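You operate a simulated robot arm through the tools that you are given. There is no shell and no other tool.

You run a simulated two-armed robot. Do the job below in one go: nothing can be reset, and whatever is moved stays where it is left.

TASK
Unplug the bedside lamp and fold it to the wall.
Fine: lamp and socket off before the plug is pulled, plug on the cabinet top; touch the shade only once the plug is out, and turn it down.
Where things are to end (x, y in the base frame): lamp plug within 60 mm of [300, -250].

It is judged by the outcome, as a careful person would: the job done as asked, and still so three seconds after it is handed in. It fails if anything else is knocked over, pushed out of place, dropped, spilled or broken. Flat cloth is picked up by pressing the open fingertips on it (5 to 10 N) and closing them slowly along it; thin cloth reads only 2 to 8 mm in the jaws.

THE ROBOT
Two 7-joint arms with fingered hands on one trunk that stands fixed in place. Base frame: the origin is at the foot of the trunk, x ahead of it, y to its left, z up; the work surface is at about z = 640. Units: mm, rad, N and s.
The left shoulder is at [60, 126, 1205], the right one opposite. With the tool pointing down near the work surface each hand reaches from about 100 to 620 mm from the base axis, measured 20 degrees to its own side. Payload 2.5 kg a hand.
The TCP of each hand is the grasp point between the finger pads, 30 mm short of the fingertips. In the tool frame z runs along the fingers and y along their closing line. The gripper opens to 104 mm. The gripper's body begins 35 mm behind the TCP. The gripper is a hand of 5 fingers: y runs from the thumb to the fingers, the wrist lies at [-15, -104, -178] in the tool frame, and closing takes about 1.5 s.
Orientation is told as [roll, pitch, yaw] about the base's x, y, z axes, in that order, counted from this pose: with the fingers straight down and the wrist toward the robot, the tool's x, y and z point along [0, 1, 0], [1, 0, 0] and [0, 0, -1] of the base frame.

THE INTERFACE
- The arms move only by the tool play_rows. It takes "left_plan", "right_plan" or both (then of equal length, played together; a hand with none holds still); each is a list of rows, each a list of 7 numbers: the shift along the tool's x, y, z in m, then the turn, a rotation vector about the tool's x, y, z in rad, then the finger opening in m, from 0 to 0.104. In form: [[tx, ty, tz, ax, ay, az, hand], ...]. A call has 1 to 20 rows; each row shifts and turns the commanded pose from where the row before left it, along the tool's axes as they then stand. A row lasts 0.2 s, in which the tool goes at most 50 mm and 0.15 rad; a call with a longer step from one row to the next is refused whole, and so is a gripper value outside its range. Where a pose cannot be reached the arm comes as near as it can. A force on the tool above 40 N (or 10 N above the force at the start of the call, whichever is more), or a blocked arm, ends the call early, and 0.2 s more pass. Each finger travels about 153 mm/s and halts on what it meets, pressing with about 30 N; the grip force reading is that of the motor and also rises with nothing between the fingers. The clock runs only during rows and for 0.2 s after the last one: add rows that do not move to give the fingers time. It gives the time, the measured TCP pose, the force on the tool (base axes), the opening and the grip force at its end, in the units of the frame above (readings bear some noise), with the torque about the TCP (base axes, N m) and any sound that the robot's microphone picked up.
- Cameras (640 x 400 px; columns grow to the right, rows downward): "scene" is now at [115.3, -41.9, 1407.9]; the picture's right is [-0.49, -0.87, 0.00], its down [-0.55, 0.31, -0.78] and it looks along [0.68, -0.38, -0.63] (base axes); focal length 216 px, centre (320, 200). "left" rides on the left gripper at [-80, -78, -141] in its tool frame; the picture's right is [-0.78, -0.30, 0.56], its down [0.53, -0.78, 0.33] and it looks along [0.33, 0.56, 0.76] (tool axes); focal length 247 px, centre (320, 200). "right" rides on the right gripper at [80, -78, -141] in its tool frame; the picture's right is [-0.78, 0.30, -0.56], its down [-0.53, -0.78, 0.33] and it looks along [-0.33, 0.56, 0.76] (tool axes); focal length 247 px, centre (320, 200).
- get_image(camera): a new picture of that camera. The clock stands still meanwhile.
- move_column(by): slides the trunk up (or, below 0, down) by that many mm; the arms and the scene camera ride with it, the base frame stays. It gives what a move gives, with no picture.
- hand_shape(shape, hand): the hand has 5 fingers and takes this shape, open, in about a second: jaw (thumb against the fingers, like two jaws); tri (thumb and two fingers); tip (a fingertip pinch); poke (one finger out to press); point (the index stretched); flat (the hand flat); cup (the hand cupped); fist (a fist). The gripper value then closes the fingers along that shape, each until it touches; the sizes above hold for jaw. It gives what a move gives, with no picture.
- aim_head(pan, tilt): turns the head with the scene camera to pan (to the left, within 1.501 rad either way) and tilt (down, from -0.506 to 1.204), counted from straight ahead of the robot. It gives what a move gives.
- probe_pixels(camera, pixels): for up to 12 pixels [column, row] of the newest picture of that camera ("zoom" is the newest enlarged one), the place [x, y, z] in the base frame of the surface seen there, good to about 2 mm. The clock stands still meanwhile.
- enlarge(camera, box): a new picture of the part [left, top, right, bottom] of that camera's present view, enlarged. The clock stands still meanwhile.
- hand_in(): hands the job in; it is judged then, once.

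Open the grippers and draw the arms clear of the work before you hand the job in, unless the task says otherwise.

The tools are called after "Request:" by a JSON object that holds its "op" and its "data". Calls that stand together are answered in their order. play_rows: Moves the arms, as the interface text tells. Its arguments: {"type":"object","properties":{"left_plan":{"type":"array","items":{"type":"array","items":{"type":"number"}}},"right_plan":{"type":"array","items":{"type":"array","items":{"type":"number"}}}},"required":[]} The other tools are called the same way: move_column (by) slides the trunk up or down; hand_shape (shape, hand) gives the hand a shape; aim_head (pan, tilt) turns the head that bears the scene camera; get_image (camera) takes a picture; probe_pixels (camera, pixels) gives the place of the surface under pixels of a picture; enlarge (camera, box) takes an enlarged picture of a part of a camera's view; hand_in () hands the job in.

At the start:

```text
time_s: 0.0
left_ee_pos: [528.6, -52.6, 1250.7]
left_tcp_rot: [-0.001, -0.003, 0.0]
left_ft_force: [0.8, 0.0, 0.0]
left_wrist_torque: [-0.03, -0.01, 0.01]
left_grip_width: 103.6
left_finger_force: 0.0
left_shape: jaw
right_ee_pos: [330.7, -370.2, 1120.3]
right_tcp_rot: [0.0, 0.0, 0.0]
right_ft_force: [0.7, 0.5, -0.2]
right_wrist_torque: [0.01, 0.03, -0.02]
right_grip_width: 103.8
right_finger_force: 0.1
right_shape: jaw
trunk travel left (down, up): [-600.0, 340.0]
head pan, tilt: [-0.508, 0.677]
```

scene: 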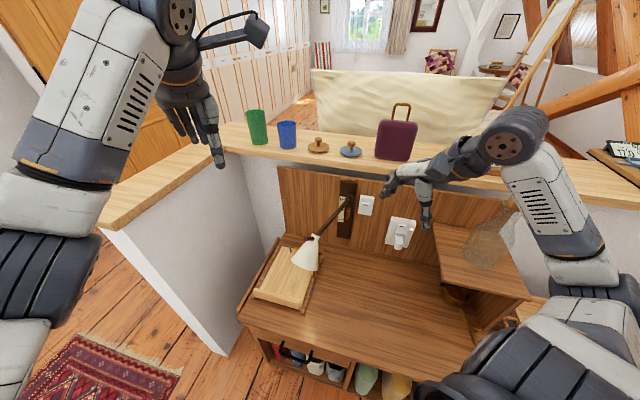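
right: 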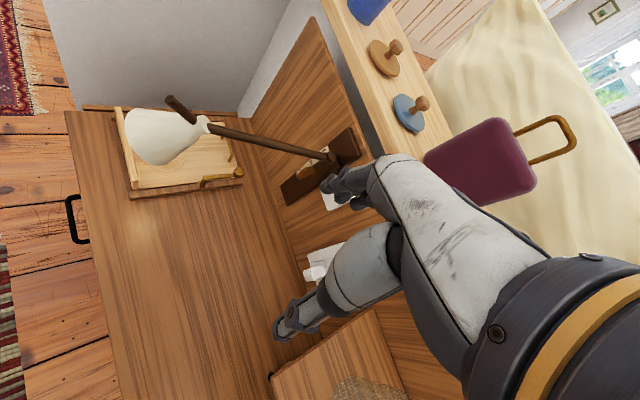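
left: 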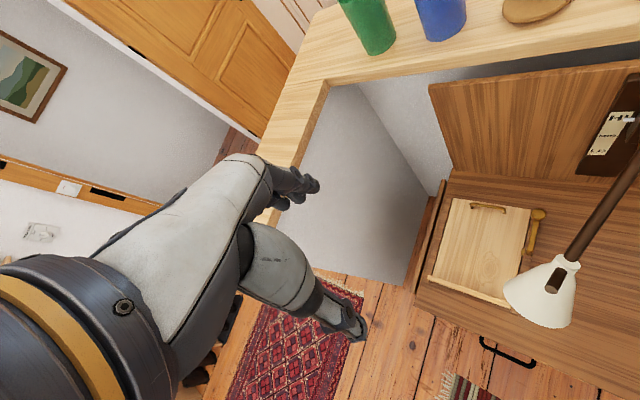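

I start by enlarging the scene's central part where the lamp (around 310,255), switch (366,205) and socket with plug (402,233) are, to understand the layout.

Request:
{"op": "enlarge", "data": {"camera": "scene", "box": [230, 150, 450, 290]}}

Request:
{"op": "enlarge", "data": {"camera": "right", "box": [100, 80, 400, 300]}}

Request:
{"op": "enlarge", "data": {"camera": "left", "box": [420, 60, 640, 340]}}

```text
2.86 times, centred on (340, 220) of scene
```

zoom: 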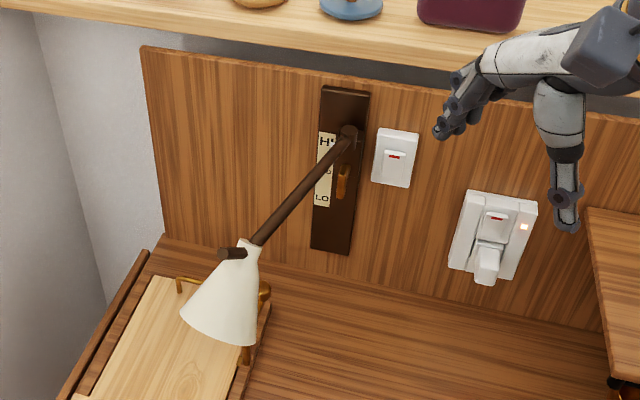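

```text
1.82 times, centred on (250, 190) of right
```

zoom: 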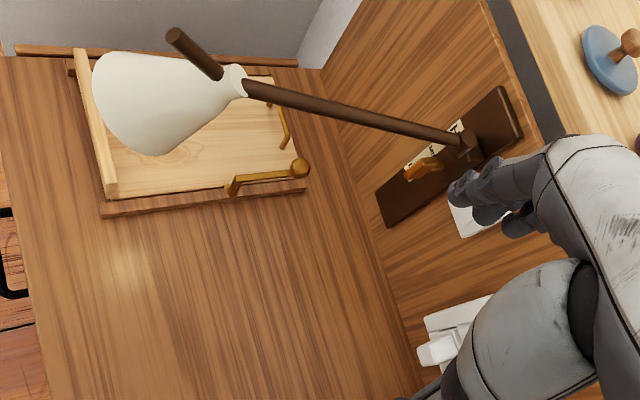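

```text
1.43 times, centred on (530, 200) of left
```

zoom: 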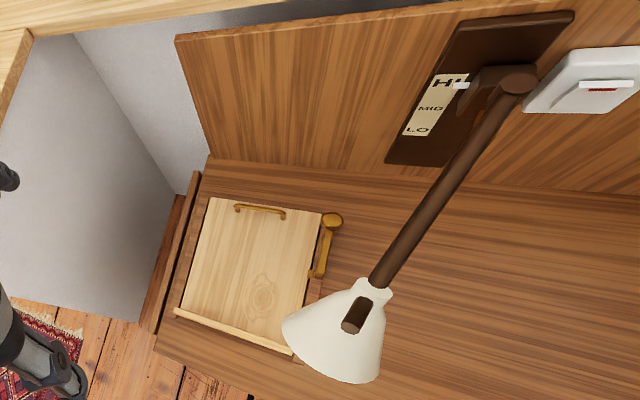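

The lamp plate carries a HI/MID/LO scale with a brown lever, a white rocker sits beside it, and the socket has its own rocker, a lit light and the plug. I probe key points to get positions.

Request:
{"op": "enlarge", "data": {"camera": "scene", "box": [325, 175, 425, 260]}}

Request:
{"op": "probe_pixels", "data": {"camera": "scene", "pixels": [[347, 195], [347, 213], [366, 205], [402, 227], [399, 240], [341, 212], [305, 255], [345, 232], [322, 222], [350, 183], [330, 260], [380, 290]]}}

```text
4.71 times, centred on (375, 218) of scene
```

zoom: 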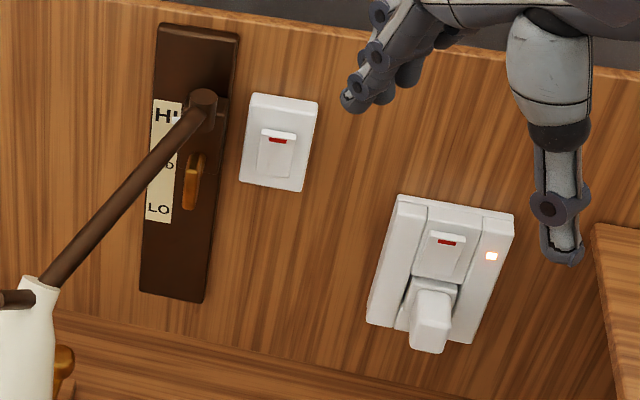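

```text
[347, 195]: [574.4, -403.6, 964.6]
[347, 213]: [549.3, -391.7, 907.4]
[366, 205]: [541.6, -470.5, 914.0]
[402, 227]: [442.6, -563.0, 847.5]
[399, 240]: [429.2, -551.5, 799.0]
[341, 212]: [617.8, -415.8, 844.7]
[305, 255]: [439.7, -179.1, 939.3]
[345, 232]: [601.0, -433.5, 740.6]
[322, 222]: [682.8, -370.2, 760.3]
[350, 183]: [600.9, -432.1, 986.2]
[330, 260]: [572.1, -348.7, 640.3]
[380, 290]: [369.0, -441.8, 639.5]
```

I probe more points on the wall panel, the plate, the lever and the two rockers in the zoom picture to fix the wall's orientation.

Request:
{"op": "probe_pixels", "data": {"camera": "zoom", "pixels": [[90, 60], [110, 280], [330, 130], [300, 250], [560, 330], [275, 135], [270, 165], [300, 180], [278, 137], [258, 110], [190, 195], [193, 170]]}}

Request:
{"op": "probe_pixels", "data": {"camera": "zoom", "pixels": [[445, 240], [440, 265], [430, 300], [428, 348], [415, 320], [450, 320], [491, 256], [390, 230], [203, 97], [165, 205], [163, 118], [480, 310]]}}

```text
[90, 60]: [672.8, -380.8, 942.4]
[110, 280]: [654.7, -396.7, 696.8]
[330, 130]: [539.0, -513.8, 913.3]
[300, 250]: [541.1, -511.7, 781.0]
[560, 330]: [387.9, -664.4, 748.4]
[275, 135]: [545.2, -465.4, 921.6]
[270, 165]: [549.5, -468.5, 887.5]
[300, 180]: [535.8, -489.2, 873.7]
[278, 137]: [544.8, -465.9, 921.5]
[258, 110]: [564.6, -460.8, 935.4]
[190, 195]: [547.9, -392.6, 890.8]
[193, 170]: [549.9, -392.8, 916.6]
```

```text
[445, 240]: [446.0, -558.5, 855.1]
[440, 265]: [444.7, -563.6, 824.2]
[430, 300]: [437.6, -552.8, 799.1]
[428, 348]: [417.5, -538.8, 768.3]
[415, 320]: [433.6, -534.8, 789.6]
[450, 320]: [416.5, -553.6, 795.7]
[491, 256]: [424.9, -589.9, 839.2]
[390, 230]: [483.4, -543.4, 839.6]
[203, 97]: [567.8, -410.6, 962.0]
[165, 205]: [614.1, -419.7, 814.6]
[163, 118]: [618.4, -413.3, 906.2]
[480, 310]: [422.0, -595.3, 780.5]
```

The wall plane is x − y ≈ 1053 (45° wall). I probe surroundings next: ledge, side shelf, tray, shade, cabinet edges and panel's left edge.

Request:
{"op": "get_image", "data": {"camera": "scene"}}

Request:
{"op": "probe_pixels", "data": {"camera": "scene", "pixels": [[240, 160], [400, 165], [284, 180], [287, 225], [470, 245], [525, 295], [440, 240], [280, 250], [262, 295], [245, 312], [400, 372], [290, 328]]}}

Request:
{"op": "probe_pixels", "data": {"camera": "scene", "pixels": [[315, 238], [308, 237], [298, 262], [308, 270], [318, 262], [310, 245], [330, 215], [318, 268], [300, 243], [304, 292], [312, 285], [440, 268]]}}

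```text
taken
```

scene: 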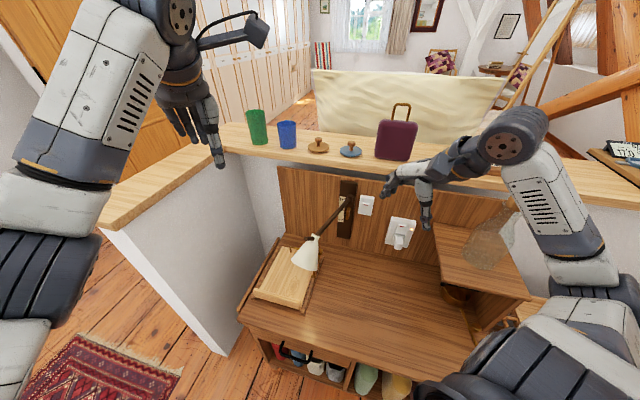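

```text
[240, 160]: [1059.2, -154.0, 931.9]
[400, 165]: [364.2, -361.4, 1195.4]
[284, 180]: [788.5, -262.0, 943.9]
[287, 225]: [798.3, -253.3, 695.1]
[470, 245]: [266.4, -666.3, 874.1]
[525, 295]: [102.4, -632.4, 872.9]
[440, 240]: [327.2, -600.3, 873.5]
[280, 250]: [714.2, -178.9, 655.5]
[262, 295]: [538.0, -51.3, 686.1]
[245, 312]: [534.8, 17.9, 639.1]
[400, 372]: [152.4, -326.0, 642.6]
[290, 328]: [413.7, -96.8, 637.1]
```

```text
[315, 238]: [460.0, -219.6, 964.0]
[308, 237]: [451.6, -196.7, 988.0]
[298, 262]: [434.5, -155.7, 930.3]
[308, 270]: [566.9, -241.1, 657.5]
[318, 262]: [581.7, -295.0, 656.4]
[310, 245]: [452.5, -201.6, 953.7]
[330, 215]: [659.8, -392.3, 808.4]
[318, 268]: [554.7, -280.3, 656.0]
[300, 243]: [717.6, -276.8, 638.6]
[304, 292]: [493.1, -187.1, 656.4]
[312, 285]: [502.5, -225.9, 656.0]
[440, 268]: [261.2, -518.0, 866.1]
```

The ledge is well behind and the side shelf top is at z≈874, about 100 mm right of the plug. I turn the right hand in place to face the 45° wall and pitch the fingers partly up, so its camera gives a closer view of the plate, switch and socket.

Request:
{"op": "play_rows", "data": {"right_plan": [[0, 0, 0, 0, 0, 0.131, 0.104], [0, 0, 0, 0, 0, 0.131, 0.104], [0, 0, 0, 0, 0, 0.131, 0.104], [0, 0, 0, 0, 0, 0.131, 0.104], [0, 0, 0, 0, 0, 0.131, 0.104], [0, 0, 0, 0, 0, 0.131, 0.104], [0, 0, 0, -0.131, 0, 0, 0.104], [0, 0, 0, -0.131, 0, 0, 0.104], [0, 0, 0, -0.131, 0, 0, 0.104], [0, 0, 0, -0.131, 0, 0, 0.104], [0, 0, 0, -0.131, 0, 0, 0.104], [0, 0, 0, -0.131, 0, 0, 0.104]]}}

Request:
{"op": "get_image", "data": {"camera": "right"}}

Request:
{"op": "get_image", "data": {"camera": "scene"}}

```text
time_s: 2.6
left_ee_pos: [528.9, -51.3, 1251.9]
left_tcp_rot: [0.001, 0.0, 0.001]
left_ft_force: [-1.1, -0.1, -1.1]
left_wrist_torque: [-0.01, -0.01, 0.0]
left_grip_width: 103.6
left_finger_force: 0.0
left_shape: jaw
right_ee_pos: [396.0, -400.8, 1132.1]
right_tcp_rot: [0.0, -0.787, -0.785]
right_ft_force: [0.0, 0.1, -0.1]
right_wrist_torque: [0.0, 0.0, -0.04]
right_grip_width: 103.7
right_finger_force: 0.0
right_shape: jaw
right hand out of reach, approached as far as the arm can: row 8, 9, 10, 11, 12
trunk travel left (down, up): [-600.0, 340.0]
head pan, tilt: [-0.508, 0.677]
```

```text
taken
```

right: 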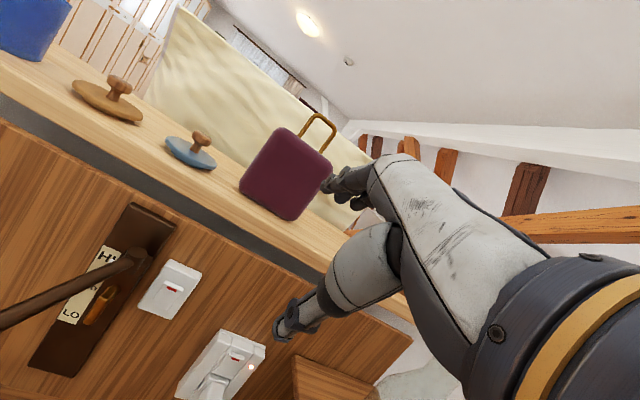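

```text
taken
```

scene: 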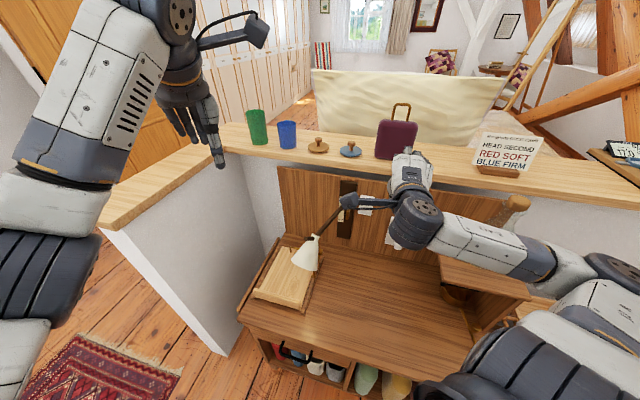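

The right camera now sees the plate, switch and socket at left; a card stands on the ledge too. I enlarge those.

Request:
{"op": "enlarge", "data": {"camera": "right", "box": [0, 180, 300, 400]}}

Request:
{"op": "enlarge", "data": {"camera": "scene", "box": [440, 110, 560, 210]}}

```text
1.82 times, centred on (150, 290) of right
```

zoom: 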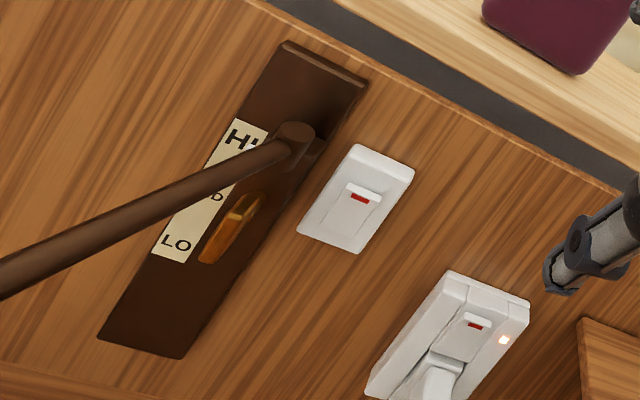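

```text
4.00 times, centred on (500, 160) of scene
```

zoom: 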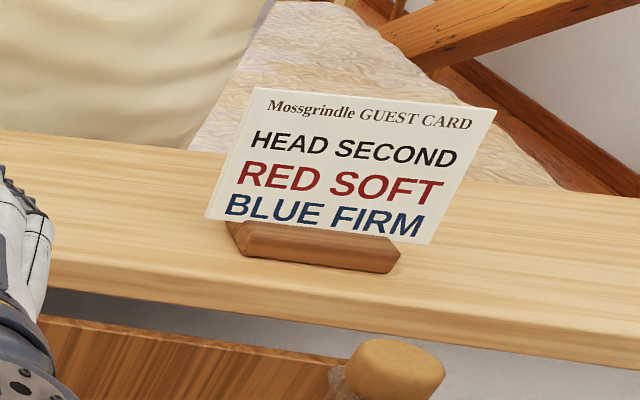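

The card concerns pillows, not this job. There is a corked glass vessel near (515,205) on the side shelf that my forearm must not hit; I probe it and look closer.

Request:
{"op": "enlarge", "data": {"camera": "scene", "box": [420, 180, 560, 300]}}

Request:
{"op": "probe_pixels", "data": {"camera": "scene", "pixels": [[516, 203], [520, 200], [500, 222], [520, 225], [505, 215], [500, 245], [420, 225], [480, 240], [550, 260], [600, 265]]}}

```text
3.33 times, centred on (490, 240) of scene
```

zoom: 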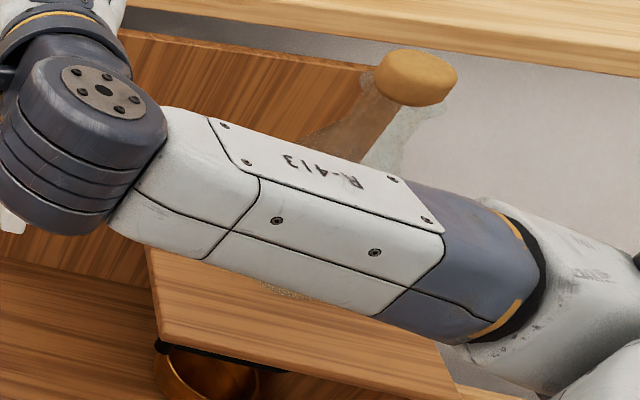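

```text
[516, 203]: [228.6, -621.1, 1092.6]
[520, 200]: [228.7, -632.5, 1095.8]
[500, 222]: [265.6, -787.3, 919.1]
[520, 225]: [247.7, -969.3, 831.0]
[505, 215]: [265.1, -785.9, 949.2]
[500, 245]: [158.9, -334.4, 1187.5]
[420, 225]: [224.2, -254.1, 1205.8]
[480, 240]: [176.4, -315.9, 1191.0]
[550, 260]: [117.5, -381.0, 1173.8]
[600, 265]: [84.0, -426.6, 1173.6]
```

The carafe stands at about (230,−628), top z≈1095, so I keep the right elbow well inward. I give the right hand the poke shape and look where its finger is.

Request:
{"op": "hand_shape", "data": {"hand": "right", "shape": "poke"}}

Request:
{"op": "get_image", "data": {"camera": "right"}}

Request:
{"op": "get_image", "data": {"camera": "left"}}

```text
time_s: 3.5
left_ee_pos: [528.5, -50.8, 1251.4]
left_tcp_rot: [0.001, 0.001, 0.001]
left_ft_force: [1.1, -0.1, -0.5]
left_wrist_torque: [-0.02, 0.02, 0.02]
left_grip_width: 103.6
left_finger_force: 0.0
left_shape: jaw
right_ee_pos: [394.2, -401.7, 1133.8]
right_tcp_rot: [-0.001, -0.785, -0.788]
right_ft_force: [0.3, -0.3, -0.4]
right_wrist_torque: [0.02, 0.04, 0.02]
right_grip_width: 0.0
right_finger_force: 0.1
right_shape: poke
trunk travel left (down, up): [-600.0, 340.0]
head pan, tilt: [-0.508, 0.677]
```

```text
taken
```

right: 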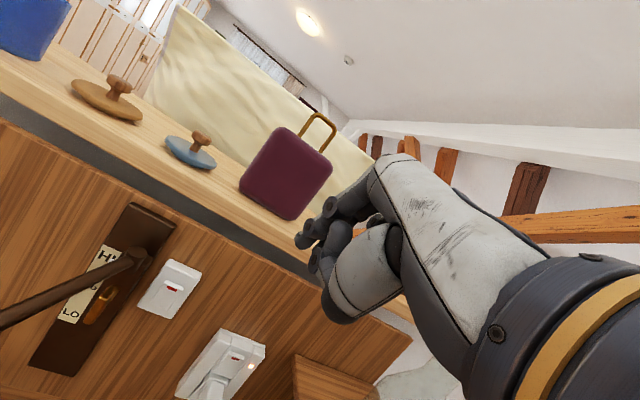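

```text
taken
```

left: 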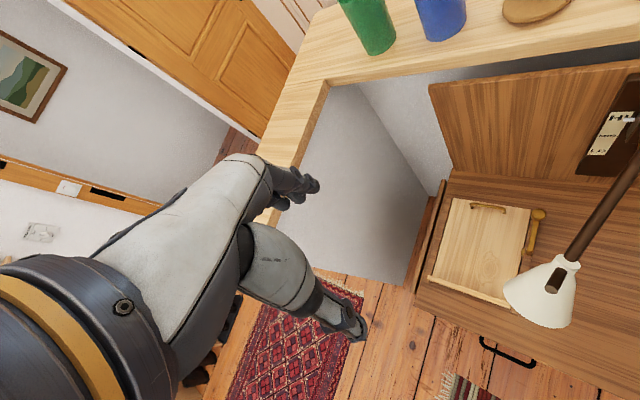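

I enlarge the hand region in the right camera to find the poke fingertip.

Request:
{"op": "enlarge", "data": {"camera": "right", "box": [260, 150, 460, 340]}}

Request:
{"op": "probe_pixels", "data": {"camera": "right", "pixels": [[300, 242], [305, 228], [318, 260], [326, 205], [345, 195], [335, 285], [380, 180], [340, 310]]}}

```text
2.11 times, centred on (360, 245) of right
```

zoom: 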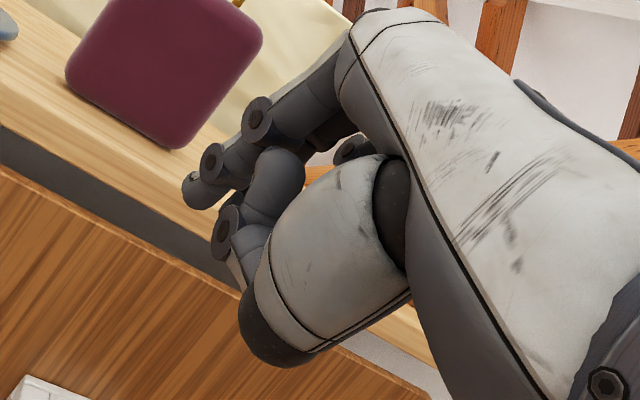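

```text
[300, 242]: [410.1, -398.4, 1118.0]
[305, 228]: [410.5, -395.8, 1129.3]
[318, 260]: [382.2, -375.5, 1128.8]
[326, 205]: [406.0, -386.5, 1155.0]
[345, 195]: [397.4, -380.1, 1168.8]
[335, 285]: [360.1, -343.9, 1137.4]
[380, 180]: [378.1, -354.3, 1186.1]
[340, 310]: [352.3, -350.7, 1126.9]
```

The poke fingertip sits about 13 mm left of and 25 mm beyond the TCP. I move the right hand down in front of the white rocker beside the lamp plate (rocker at s≈55, z≈905–921), stopping about 100 mm short of the wall side.

Request:
{"op": "play_rows", "data": {"right_plan": [[0.0117, -0.0106, 0.0335, 0, 0, 0, 0], [0.0117, -0.0106, 0.0335, 0, 0, 0, 0], [0.0117, -0.0106, 0.0335, 0, 0, 0, 0], [0.0117, -0.0106, 0.0335, 0, 0, 0, 0], [0.0117, -0.0106, 0.0335, 0, 0, 0, 0], [0.0117, -0.0106, 0.0335, 0, 0, 0, 0], [0, 0, 0, 0, 0, 0, 0], [0, 0, 0, 0, 0, 0, 0]]}}

Request:
{"op": "get_image", "data": {"camera": "right"}}

Request:
{"op": "get_image", "data": {"camera": "scene"}}

```text
time_s: 5.3
left_ee_pos: [529.9, -51.2, 1251.9]
left_tcp_rot: [0.0, -0.001, -0.001]
left_ft_force: [-0.7, 0.7, -0.4]
left_wrist_torque: [0.0, 0.02, 0.02]
left_grip_width: 103.6
left_finger_force: 0.0
left_shape: jaw
right_ee_pos: [512.3, -421.0, 947.4]
right_tcp_rot: [0.001, -0.788, -0.786]
right_ft_force: [-0.1, -0.4, -0.5]
right_wrist_torque: [0.02, 0.02, 0.0]
right_grip_width: 0.0
right_finger_force: 0.1
right_shape: poke
trunk travel left (down, up): [-600.0, 340.0]
head pan, tilt: [-0.508, 0.677]
```

```text
taken
```

right: 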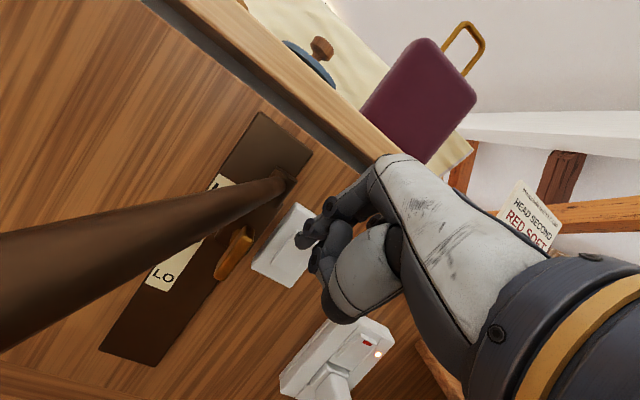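

```text
taken
```

scene: 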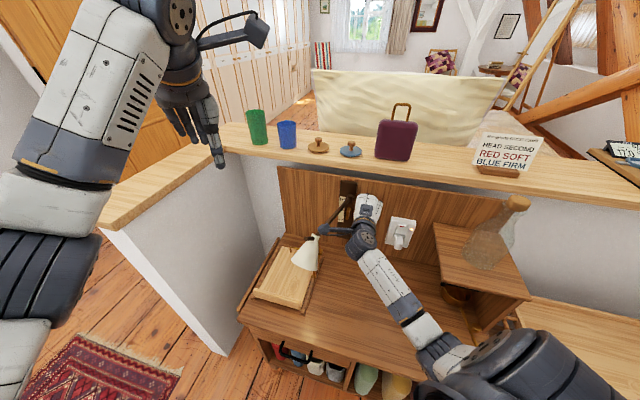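

The hand landed nearer than planned, TCP at s≈64, d≈85 mm from the wall. I enlarge to see the fingertip relative to the rocker (around (300,240)).

Request:
{"op": "enlarge", "data": {"camera": "right", "box": [220, 170, 400, 300]}}

Request:
{"op": "probe_pixels", "data": {"camera": "right", "pixels": [[297, 240], [300, 242], [303, 235], [290, 265], [285, 240], [262, 258], [300, 210], [326, 205], [312, 262], [370, 343], [225, 270], [245, 235]]}}

```text
3.08 times, centred on (310, 235) of right
```

zoom: 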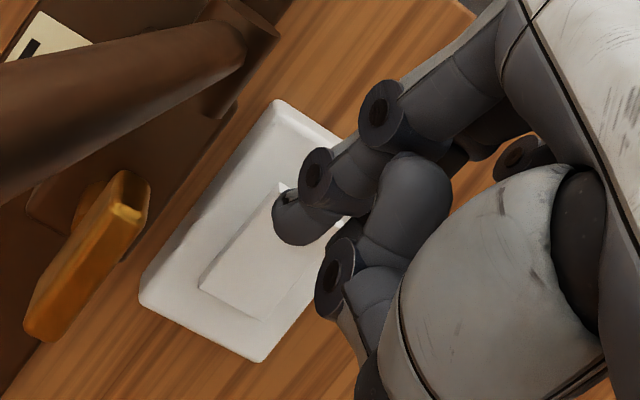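

```text
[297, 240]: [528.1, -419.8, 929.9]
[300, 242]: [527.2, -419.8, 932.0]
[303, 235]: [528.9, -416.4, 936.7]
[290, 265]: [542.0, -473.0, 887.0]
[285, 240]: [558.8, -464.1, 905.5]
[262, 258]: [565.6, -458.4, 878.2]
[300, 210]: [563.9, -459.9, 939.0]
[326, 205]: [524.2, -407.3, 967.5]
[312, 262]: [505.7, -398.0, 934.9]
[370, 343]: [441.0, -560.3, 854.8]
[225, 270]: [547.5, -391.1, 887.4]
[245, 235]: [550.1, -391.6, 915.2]
```

The fingertip is at about s≈71, d≈65, z≈925; the rocker is centred at s≈54, z≈906. I shift right 16 mm, pitch the finger closer to level and lower it slightly to face the rocker's top lip.

Request:
{"op": "play_rows", "data": {"right_plan": [[-0.0085, 0, 0, 0, 0, 0, 0], [-0.008, 0, 0, 0, 0, 0, 0], [0, 0, 0, -0.145, 0, 0, 0], [0, 0, 0, -0.145, 0, 0, 0], [0, 0, 0, -0.145, 0, 0, 0], [0, -0.008, 0.003, 0, 0, 0, 0], [0, -0.008, 0.003, 0, 0, 0, 0], [0, 0, 0, 0, 0, 0, 0], [0, 0, 0, 0, 0, 0, 0]]}}

Request:
{"op": "get_image", "data": {"camera": "right"}}

Request:
{"op": "enlarge", "data": {"camera": "right", "box": [220, 170, 400, 300]}}

Request:
{"op": "get_image", "data": {"camera": "scene"}}

```text
time_s: 7.3
left_ee_pos: [529.0, -51.6, 1250.3]
left_tcp_rot: [0.0, 0.002, 0.001]
left_ft_force: [-0.2, 0.0, 0.5]
left_wrist_torque: [-0.01, 0.0, 0.01]
left_grip_width: 103.6
left_finger_force: 0.1
left_shape: jaw
right_ee_pos: [503.1, -433.3, 929.7]
right_tcp_rot: [0.0, -1.223, -0.786]
right_ft_force: [0.5, -0.7, -0.5]
right_wrist_torque: [-0.03, -0.03, -0.01]
right_grip_width: 0.2
right_finger_force: 0.0
right_shape: poke
trunk travel left (down, up): [-600.0, 340.0]
head pan, tilt: [-0.508, 0.677]
```

```text
taken
```

right: 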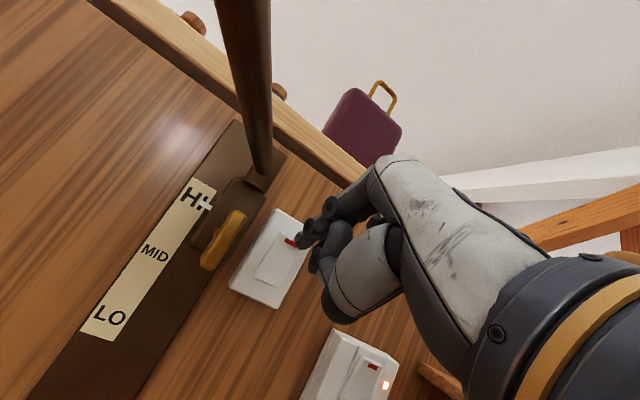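

```text
3.08 times, centred on (310, 235) of right
```

zoom: 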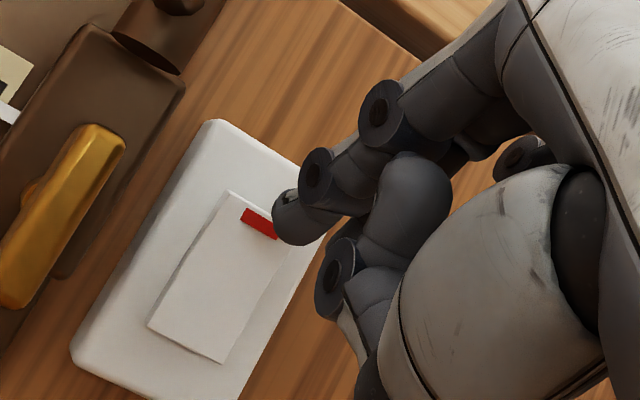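

```text
taken
```

scene: 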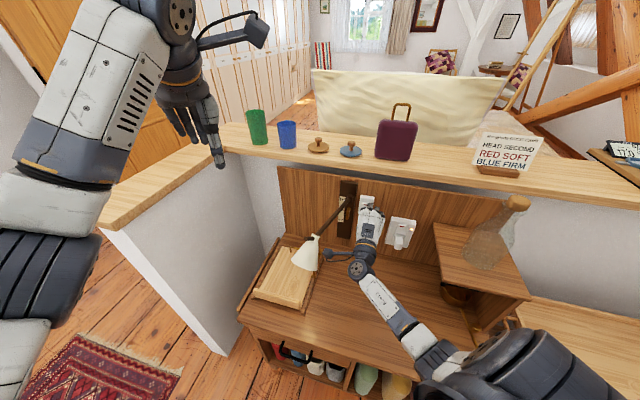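

The rocker paddle with its red bar shows clearly now; the fingertip at zoom (290,215) is close to its top right. I probe both.

Request:
{"op": "probe_pixels", "data": {"camera": "zoom", "pixels": [[228, 200], [245, 215], [155, 322], [218, 355], [258, 222], [265, 300], [200, 280], [285, 215], [290, 235], [300, 200], [100, 350], [215, 130]]}}

```text
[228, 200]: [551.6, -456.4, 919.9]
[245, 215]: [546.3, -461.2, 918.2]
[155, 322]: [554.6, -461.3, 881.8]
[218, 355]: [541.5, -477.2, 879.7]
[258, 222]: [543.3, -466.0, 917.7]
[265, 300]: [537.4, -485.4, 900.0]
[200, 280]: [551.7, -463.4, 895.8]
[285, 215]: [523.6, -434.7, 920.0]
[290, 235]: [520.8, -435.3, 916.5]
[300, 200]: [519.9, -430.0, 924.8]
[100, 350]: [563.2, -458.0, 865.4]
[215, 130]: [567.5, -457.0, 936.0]
```

The fingertip is lined up with the paddle's upper part (s≈57, z≈917), about 31 mm away. I advance straight into the wall direction, the last part in 2 mm steps.

Request:
{"op": "play_rows", "data": {"right_plan": [[0, 0.00171, 0.0047, 0, 0, 0, 0], [0, 0.00171, 0.0047, 0, 0, 0, 0], [0, 0.00171, 0.0047, 0, 0, 0, 0], [0, 0.00171, 0.0047, 0, 0, 0, 0], [0, 0.00171, 0.0047, 0, 0, 0, 0], [0, 0.00068, 0.00188, 0, 0, 0, 0], [0, 0.00068, 0.00188, 0, 0, 0, 0], [0, 0.00068, 0.00188, 0, 0, 0, 0], [0, 0.00068, 0.00188, 0, 0, 0, 0], [0, 0.00068, 0.00188, 0, 0, 0, 0]]}}

Request:
{"op": "enlarge", "data": {"camera": "right", "box": [220, 170, 400, 300]}}

```text
time_s: 9.5
left_ee_pos: [527.5, -49.6, 1252.8]
left_tcp_rot: [-0.001, -0.003, 0.0]
left_ft_force: [0.4, -0.4, -0.4]
left_wrist_torque: [0.02, -0.05, 0.01]
left_grip_width: 103.8
left_finger_force: 0.0
left_shape: jaw
right_ee_pos: [526.2, -455.0, 932.5]
right_tcp_rot: [0.003, -1.23, -0.789]
right_ft_force: [-14.1, 15.1, 9.9]
right_wrist_torque: [0.02, -0.1, 0.15]
right_grip_width: 0.2
right_finger_force: 0.0
right_shape: poke
trunk travel left (down, up): [-600.0, 340.0]
head pan, tilt: [-0.508, 0.677]
```

```text
3.08 times, centred on (310, 235) of right
```

zoom: 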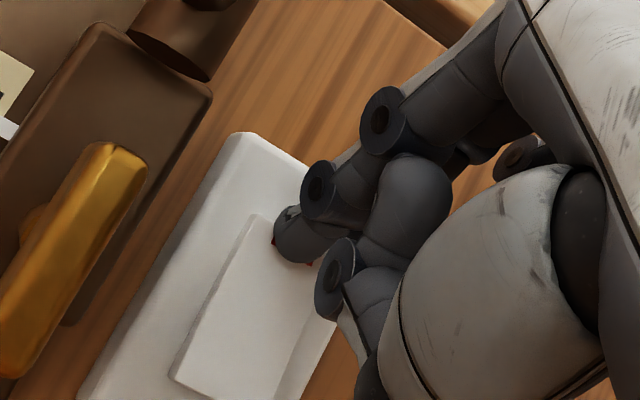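

Contact at about 21 N with no sound reported yet. I probe the paddle's lower and upper edges to see whether it tilted.

Request:
{"op": "probe_pixels", "data": {"camera": "zoom", "pixels": [[180, 375], [240, 390], [255, 225], [250, 260], [275, 205], [235, 150], [200, 330]]}}

```text
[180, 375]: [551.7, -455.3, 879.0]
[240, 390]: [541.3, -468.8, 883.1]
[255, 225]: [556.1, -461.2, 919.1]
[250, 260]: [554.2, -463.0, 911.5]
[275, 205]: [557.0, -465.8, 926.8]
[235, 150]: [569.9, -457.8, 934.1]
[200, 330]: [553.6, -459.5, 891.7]
```

The paddle's bottom now stands at d≈32 and its top at d≈25, so it has flipped. I back the finger off 40 mm and check the views.

Request:
{"op": "play_rows", "data": {"right_plan": [[0, -0.00342, -0.0094, 0, 0, 0, 0], [0, -0.00342, -0.0094, 0, 0, 0, 0], [0, -0.00342, -0.0094, 0, 0, 0, 0], [0, -0.00342, -0.0094, 0, 0, 0, 0], [0, 0, 0, 0, 0, 0, 0]]}}

Request:
{"op": "get_image", "data": {"camera": "right"}}

Request:
{"op": "enlarge", "data": {"camera": "scene", "box": [230, 150, 450, 290]}}

Request:
{"op": "enlarge", "data": {"camera": "left", "box": [420, 60, 640, 340]}}

```text
time_s: 10.7
left_ee_pos: [528.9, -50.8, 1251.3]
left_tcp_rot: [0.0, 0.001, 0.001]
left_ft_force: [0.0, 0.5, 0.5]
left_wrist_torque: [0.01, 0.01, 0.02]
left_grip_width: 103.5
left_finger_force: 0.1
left_shape: jaw
right_ee_pos: [498.6, -428.8, 928.7]
right_tcp_rot: [0.001, -1.222, -0.787]
right_ft_force: [0.0, -0.4, 0.7]
right_wrist_torque: [-0.02, 0.0, -0.02]
right_grip_width: 0.0
right_finger_force: 0.1
right_shape: poke
trunk travel left (down, up): [-600.0, 340.0]
head pan, tilt: [-0.508, 0.677]
```

```text
taken
```

right: 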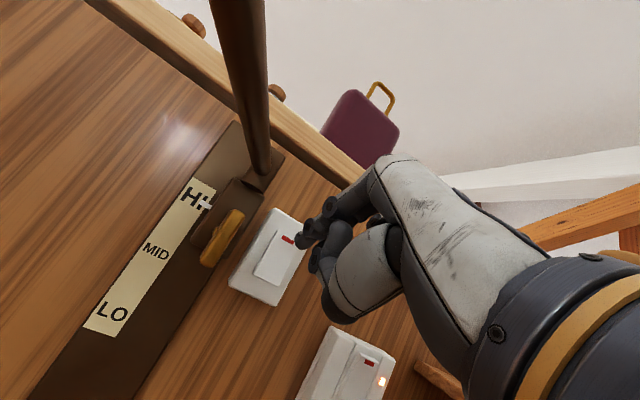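

```text
2.86 times, centred on (340, 220) of scene
```

zoom: 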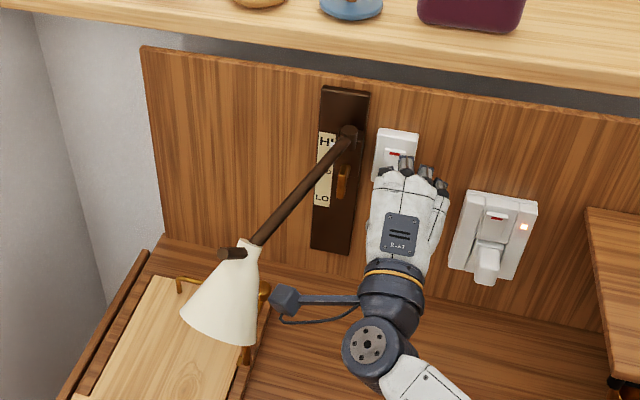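

```text
1.43 times, centred on (530, 200) of left
```

zoom: 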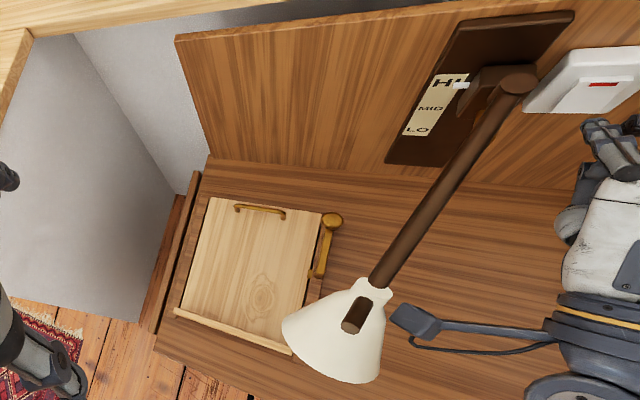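

The lamp rocker has flipped, but the red bar shows in both states, so I compare with the socket rocker, whose lamp (382,381) is lit. I enlarge and probe it in the right view.

Request:
{"op": "enlarge", "data": {"camera": "right", "box": [220, 200, 440, 400]}}

Request:
{"op": "enlarge", "data": {"camera": "scene", "box": [375, 205, 435, 255]}}

```text
2.00 times, centred on (330, 300) of right
```

zoom: 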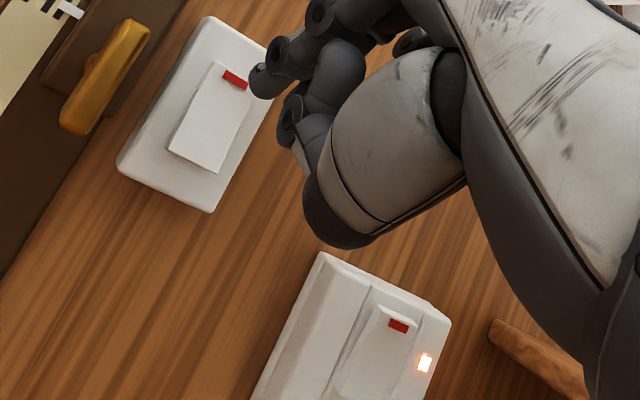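

```text
8.00 times, centred on (405, 230) of scene
```

zoom: 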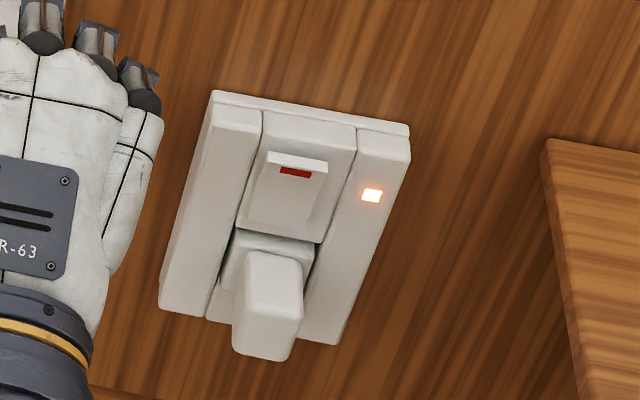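

With the light lit, the socket rocker's top stands out just as the lamp rocker's did, so top-out is on and the lamp rocker is now off. I probe the socket's rocker and plug in the 8× picture.

Request:
{"op": "probe_pixels", "data": {"camera": "zoom", "pixels": [[272, 160], [322, 168], [255, 222], [312, 235], [295, 172], [285, 205], [275, 262], [250, 270], [298, 275], [265, 350], [240, 330], [285, 345]]}}

Request:
{"op": "probe_pixels", "data": {"camera": "zoom", "pixels": [[235, 250], [310, 255], [230, 280], [310, 280], [180, 280], [340, 320], [220, 120], [400, 145], [270, 300], [260, 330], [305, 130], [222, 310]]}}

```text
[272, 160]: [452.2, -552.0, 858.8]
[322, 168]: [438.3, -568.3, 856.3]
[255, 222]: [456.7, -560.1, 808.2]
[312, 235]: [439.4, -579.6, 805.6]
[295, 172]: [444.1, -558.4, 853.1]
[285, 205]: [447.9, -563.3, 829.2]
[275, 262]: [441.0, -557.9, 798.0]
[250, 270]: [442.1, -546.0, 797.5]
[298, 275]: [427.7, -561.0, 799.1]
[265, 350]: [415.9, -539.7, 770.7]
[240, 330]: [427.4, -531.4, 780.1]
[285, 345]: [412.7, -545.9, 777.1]
```

```text
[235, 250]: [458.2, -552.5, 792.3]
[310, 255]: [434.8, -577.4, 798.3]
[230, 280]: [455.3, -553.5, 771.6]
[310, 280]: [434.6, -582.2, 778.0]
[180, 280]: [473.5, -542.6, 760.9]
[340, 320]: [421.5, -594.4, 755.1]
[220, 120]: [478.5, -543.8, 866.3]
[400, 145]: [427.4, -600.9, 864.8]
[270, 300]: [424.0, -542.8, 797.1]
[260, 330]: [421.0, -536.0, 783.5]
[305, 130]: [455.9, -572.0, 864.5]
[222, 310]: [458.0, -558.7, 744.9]
```

Rocker spans s≈−93…−71, z≈817…859 with its top lip at d≈35; the plug grip is 22 mm wide around s≈−84, z≈760–798, d≈38–68. I move the finger right and down to face the socket rocker's top, 40 mm out.

Request:
{"op": "play_rows", "data": {"right_plan": [[-0.0279, -0.01286, 0.00212, 0, 0, 0, 0], [-0.0279, -0.01286, 0.00212, 0, 0, 0, 0], [-0.0279, -0.01286, 0.00212, 0, 0, 0, 0], [-0.0279, -0.01286, 0.00212, 0, 0, 0, 0], [-0.0279, -0.01286, 0.00212, 0, 0, 0, 0], [0, 0, 0, 0, 0, 0, 0]]}}

Request:
{"op": "get_image", "data": {"camera": "right"}}

Request:
{"op": "enlarge", "data": {"camera": "right", "box": [220, 170, 400, 300]}}

Request:
{"op": "get_image", "data": {"camera": "scene"}}

```text
time_s: 12.1
left_ee_pos: [528.4, -50.9, 1250.6]
left_tcp_rot: [0.0, 0.001, -0.001]
left_ft_force: [0.2, 0.1, -0.2]
left_wrist_torque: [0.0, 0.0, -0.01]
left_grip_width: 103.4
left_finger_force: 0.2
left_shape: jaw
right_ee_pos: [392.8, -518.3, 865.8]
right_tcp_rot: [0.0, -1.223, -0.785]
right_ft_force: [0.0, -1.1, -0.6]
right_wrist_torque: [0.02, 0.0, -0.02]
right_grip_width: 0.2
right_finger_force: 0.1
right_shape: poke
trunk travel left (down, up): [-600.0, 340.0]
head pan, tilt: [-0.508, 0.677]
```

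```text
taken
```

right: 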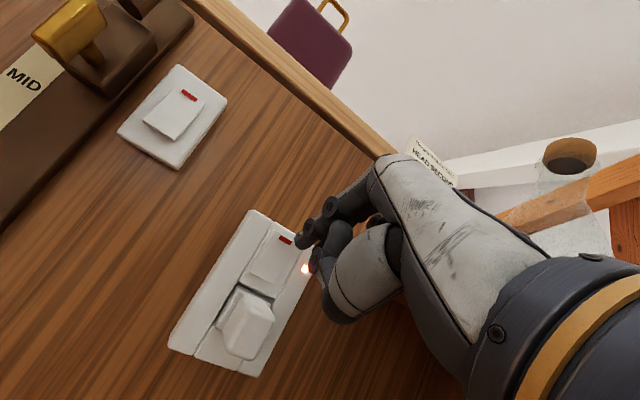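

```text
3.08 times, centred on (310, 235) of right
```

zoom: 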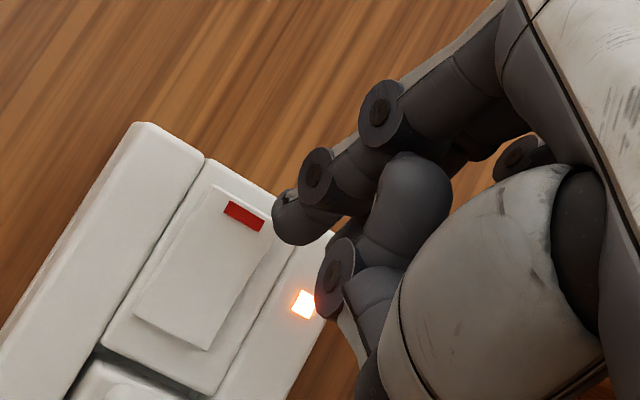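

```text
taken
```

scene: 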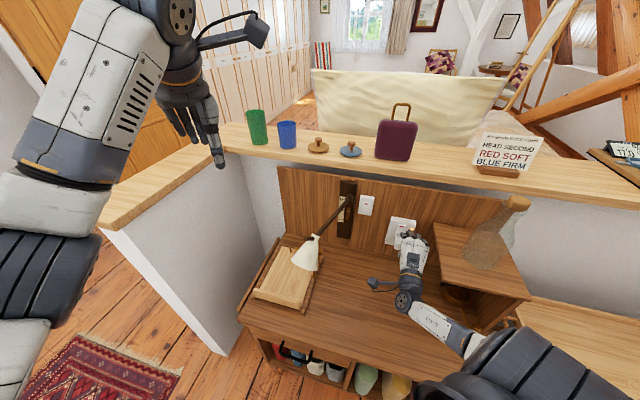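

The fingertip at zoom (285,215) is right by the socket rocker's top; I probe the rocker and fingertip to line up exactly.

Request:
{"op": "probe_pixels", "data": {"camera": "zoom", "pixels": [[215, 192], [265, 225], [142, 315], [205, 345], [243, 215], [285, 215], [292, 237], [280, 230], [200, 260], [303, 303]]}}

```text
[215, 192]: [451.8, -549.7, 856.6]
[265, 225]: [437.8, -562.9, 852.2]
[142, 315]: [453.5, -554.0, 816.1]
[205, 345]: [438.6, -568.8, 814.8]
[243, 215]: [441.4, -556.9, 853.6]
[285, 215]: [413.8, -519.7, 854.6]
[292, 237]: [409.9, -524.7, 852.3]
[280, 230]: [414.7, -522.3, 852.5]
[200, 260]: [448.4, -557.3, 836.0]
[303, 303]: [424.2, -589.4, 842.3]
```

Aligned within a few millimetres (tip s≈−80, z≈852). I press straight in, fast for 35 mm and then in 2 mm steps.

Request:
{"op": "play_rows", "data": {"right_plan": [[0, 0.00171, 0.0047, 0, 0, 0, 0], [0, 0.00171, 0.0047, 0, 0, 0, 0], [0, 0.00171, 0.0047, 0, 0, 0, 0], [0, 0.00171, 0.0047, 0, 0, 0, 0], [0, 0.00171, 0.0047, 0, 0, 0, 0], [0, 0.00171, 0.0047, 0, 0, 0, 0], [0, 0.00171, 0.0047, 0, 0, 0, 0], [0, 0.00068, 0.00188, 0, 0, 0, 0], [0, 0.00068, 0.00188, 0, 0, 0, 0], [0, 0.00068, 0.00188, 0, 0, 0, 0], [0, 0.00068, 0.00188, 0, 0, 0, 0], [0, 0.00068, 0.00188, 0, 0, 0, 0], [0, 0.00068, 0.00188, 0, 0, 0, 0]]}}

Request:
{"op": "get_image", "data": {"camera": "right"}}

Request:
{"op": "enlarge", "data": {"camera": "right", "box": [220, 170, 400, 300]}}

```text
time_s: 14.9
left_ee_pos: [527.1, -49.7, 1252.4]
left_tcp_rot: [-0.001, -0.004, 0.0]
left_ft_force: [0.5, 0.7, -0.7]
left_wrist_torque: [-0.01, 0.0, 0.02]
left_grip_width: 103.6
left_finger_force: 0.0
left_shape: jaw
right_ee_pos: [423.0, -550.1, 867.6]
right_tcp_rot: [0.001, -1.225, -0.786]
right_ft_force: [-13.6, 16.3, 9.5]
right_wrist_torque: [0.07, -0.05, 0.14]
right_grip_width: 0.1
right_finger_force: 0.1
right_shape: poke
trunk travel left (down, up): [-600.0, 340.0]
head pan, tilt: [-0.508, 0.677]
```

```text
taken
```

right: 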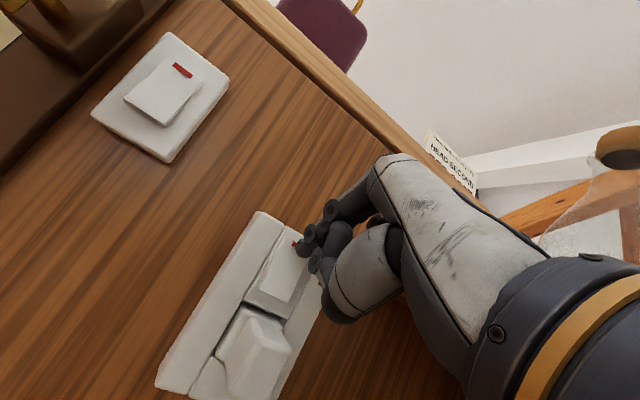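

```text
3.08 times, centred on (310, 235) of right
```

zoom: 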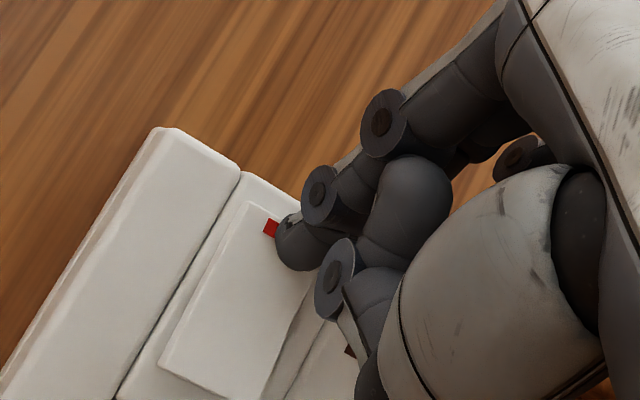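

The paddle looks flipped, with 21 N of contact. I back off 60 mm and check the indicator light.

Request:
{"op": "play_rows", "data": {"right_plan": [[0, -0.00342, -0.0094, 0, 0, 0, 0], [0, -0.00342, -0.0094, 0, 0, 0, 0], [0, -0.00342, -0.0094, 0, 0, 0, 0], [0, -0.00342, -0.0094, 0, 0, 0, 0], [0, -0.00342, -0.0094, 0, 0, 0, 0], [0, -0.00342, -0.0094, 0, 0, 0, 0], [0, 0, 0, 0, 0, 0, 0]]}}

Request:
{"op": "get_image", "data": {"camera": "right"}}

Request:
{"op": "enlarge", "data": {"camera": "right", "box": [100, 30, 340, 390]}}

Request:
{"op": "enlarge", "data": {"camera": "left", "box": [420, 60, 640, 340]}}

```text
time_s: 16.5
left_ee_pos: [529.0, -51.8, 1251.2]
left_tcp_rot: [0.0, -0.001, -0.001]
left_ft_force: [0.0, 0.0, 0.8]
left_wrist_torque: [-0.03, 0.01, 0.02]
left_grip_width: 103.5
left_finger_force: 0.0
left_shape: jaw
right_ee_pos: [382.5, -509.7, 864.7]
right_tcp_rot: [0.0, -1.22, -0.788]
right_ft_force: [0.0, 0.2, 0.3]
right_wrist_torque: [-0.01, -0.03, 0.0]
right_grip_width: 0.1
right_finger_force: 0.1
right_shape: poke
trunk travel left (down, up): [-600.0, 340.0]
head pan, tilt: [-0.508, 0.677]
```

```text
taken
```

right: 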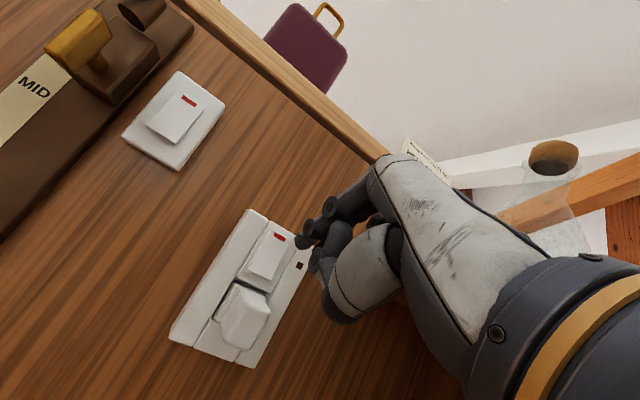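

```text
1.11 times, centred on (220, 210) of right
```

zoom: 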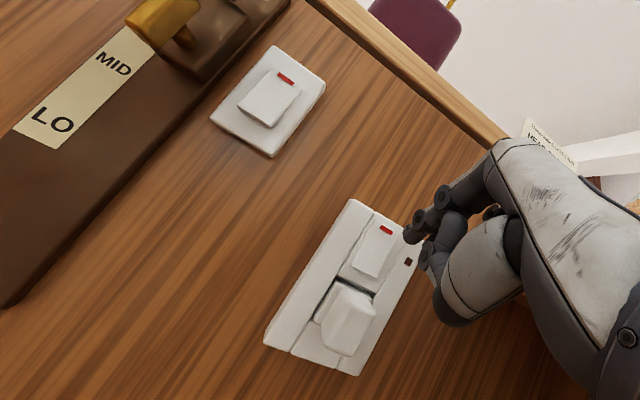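

```text
1.43 times, centred on (530, 200) of left
```

zoom: 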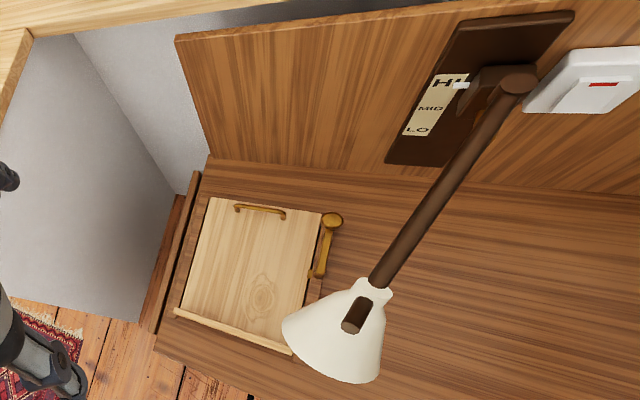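

The indicator at (299,265) is dark, so both lamp and socket are off. I back the right hand off another 90 mm, set it to jaw, and roll it 90° so thumb and fingers close horizontally on the plug.

Request:
{"op": "play_rows", "data": {"right_plan": [[0, -0.01026, -0.0282, 0, 0, 0, 0], [0, -0.01026, -0.0282, 0, 0, 0, 0], [0, -0.01026, -0.0282, 0, 0, 0, 0], [0, 0, 0, 0, 0, 0, 0]]}}

Request:
{"op": "hand_shape", "data": {"hand": "right", "shape": "jaw"}}

Request:
{"op": "play_rows", "data": {"right_plan": [[0, 0, 0, 0, 0, 0.1428, 0.08], [0, 0, 0, 0, 0, 0.1428, 0.08], [0, 0, 0, 0, 0, 0.1428, 0.08], [0, 0, 0, 0, 0, 0.1428, 0.08], [0, 0, 0, 0, 0, 0.1428, 0.08], [0, 0, 0, 0, 0, 0.1428, 0.08], [0, 0, 0, 0, 0, 0.1428, 0.08], [0, 0, 0, 0, 0, 0.1428, 0.08], [0, 0, 0, 0, 0, 0.1428, 0.08], [0, 0, 0, 0, 0, 0.1428, 0.08], [0, 0, 0, 0, 0, 0.1428, 0.08], [0, 0, 0, 0, 0, 0, 0.08]]}}

Request:
{"op": "get_image", "data": {"camera": "right"}}

Request:
{"op": "get_image", "data": {"camera": "scene"}}

```text
time_s: 17.5
left_ee_pos: [528.8, -52.3, 1250.4]
left_tcp_rot: [0.0, 0.001, 0.0]
left_ft_force: [-0.8, 0.4, 0.3]
left_wrist_torque: [-0.03, -0.06, 0.02]
left_grip_width: 103.7
left_finger_force: 0.1
left_shape: jaw
right_ee_pos: [316.7, -447.1, 866.6]
right_tcp_rot: [0.0, -1.221, -0.788]
right_ft_force: [-0.3, 0.1, -0.3]
right_wrist_torque: [-0.04, -0.02, 0.04]
right_grip_width: 0.0
right_finger_force: 0.1
right_shape: poke
trunk travel left (down, up): [-600.0, 340.0]
head pan, tilt: [-0.508, 0.677]
```

```text
time_s: 18.4
left_ee_pos: [529.3, -51.4, 1251.0]
left_tcp_rot: [0.0, 0.0, -0.001]
left_ft_force: [1.1, -0.7, -0.7]
left_wrist_torque: [-0.02, -0.01, 0.0]
left_grip_width: 103.4
left_finger_force: 0.1
left_shape: jaw
right_ee_pos: [317.9, -446.6, 865.4]
right_tcp_rot: [-0.001, -1.221, -0.786]
right_ft_force: [0.7, 0.1, -0.4]
right_wrist_torque: [0.0, 0.01, 0.01]
right_grip_width: 104.0
right_finger_force: 0.2
right_shape: jaw
trunk travel left (down, up): [-600.0, 340.0]
head pan, tilt: [-0.508, 0.677]
```

```text
time_s: 21.0
left_ee_pos: [530.0, -51.6, 1250.6]
left_tcp_rot: [0.0, 0.0, 0.0]
left_ft_force: [0.1, -0.3, 0.9]
left_wrist_torque: [0.01, 0.01, -0.01]
left_grip_width: 103.4
left_finger_force: 0.0
left_shape: jaw
right_ee_pos: [318.7, -445.3, 865.1]
right_tcp_rot: [1.222, 0.001, -2.358]
right_ft_force: [0.0, 0.1, -0.6]
right_wrist_torque: [-0.03, 0.03, -0.04]
right_grip_width: 80.1
right_finger_force: 0.0
right_shape: jaw
trunk travel left (down, up): [-600.0, 340.0]
head pan, tilt: [-0.508, 0.677]
```

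```text
taken
```

right: 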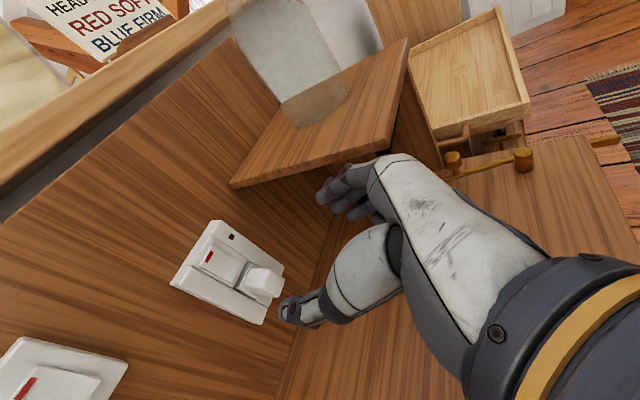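

```text
taken
```

scene: 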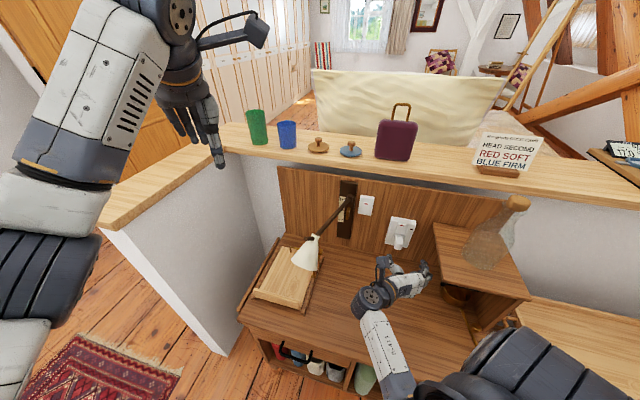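

The hand is rolled with thumb left and fingers right. I probe the plug, the shelf edge and the fingers in the right view to plan the approach.

Request:
{"op": "enlarge", "data": {"camera": "right", "box": [160, 140, 420, 340]}}

Request:
{"op": "probe_pixels", "data": {"camera": "right", "pixels": [[235, 185], [388, 145], [405, 45], [330, 165], [262, 280], [250, 268], [272, 272], [252, 290], [272, 295], [280, 285], [325, 195], [290, 310]]}}

```text
2.00 times, centred on (290, 240) of right
```

zoom: 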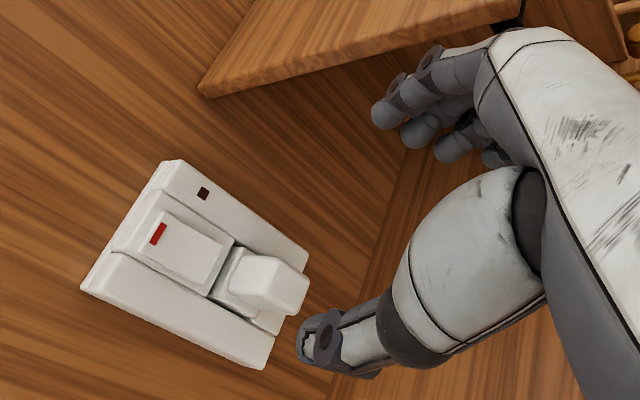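

```text
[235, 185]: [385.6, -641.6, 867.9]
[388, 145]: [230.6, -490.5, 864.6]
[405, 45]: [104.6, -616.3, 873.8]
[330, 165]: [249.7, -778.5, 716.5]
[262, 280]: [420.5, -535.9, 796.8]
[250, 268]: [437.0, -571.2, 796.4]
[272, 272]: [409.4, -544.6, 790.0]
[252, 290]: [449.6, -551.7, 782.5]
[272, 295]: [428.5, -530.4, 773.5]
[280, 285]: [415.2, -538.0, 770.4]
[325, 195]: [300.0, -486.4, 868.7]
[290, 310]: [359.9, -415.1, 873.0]
```

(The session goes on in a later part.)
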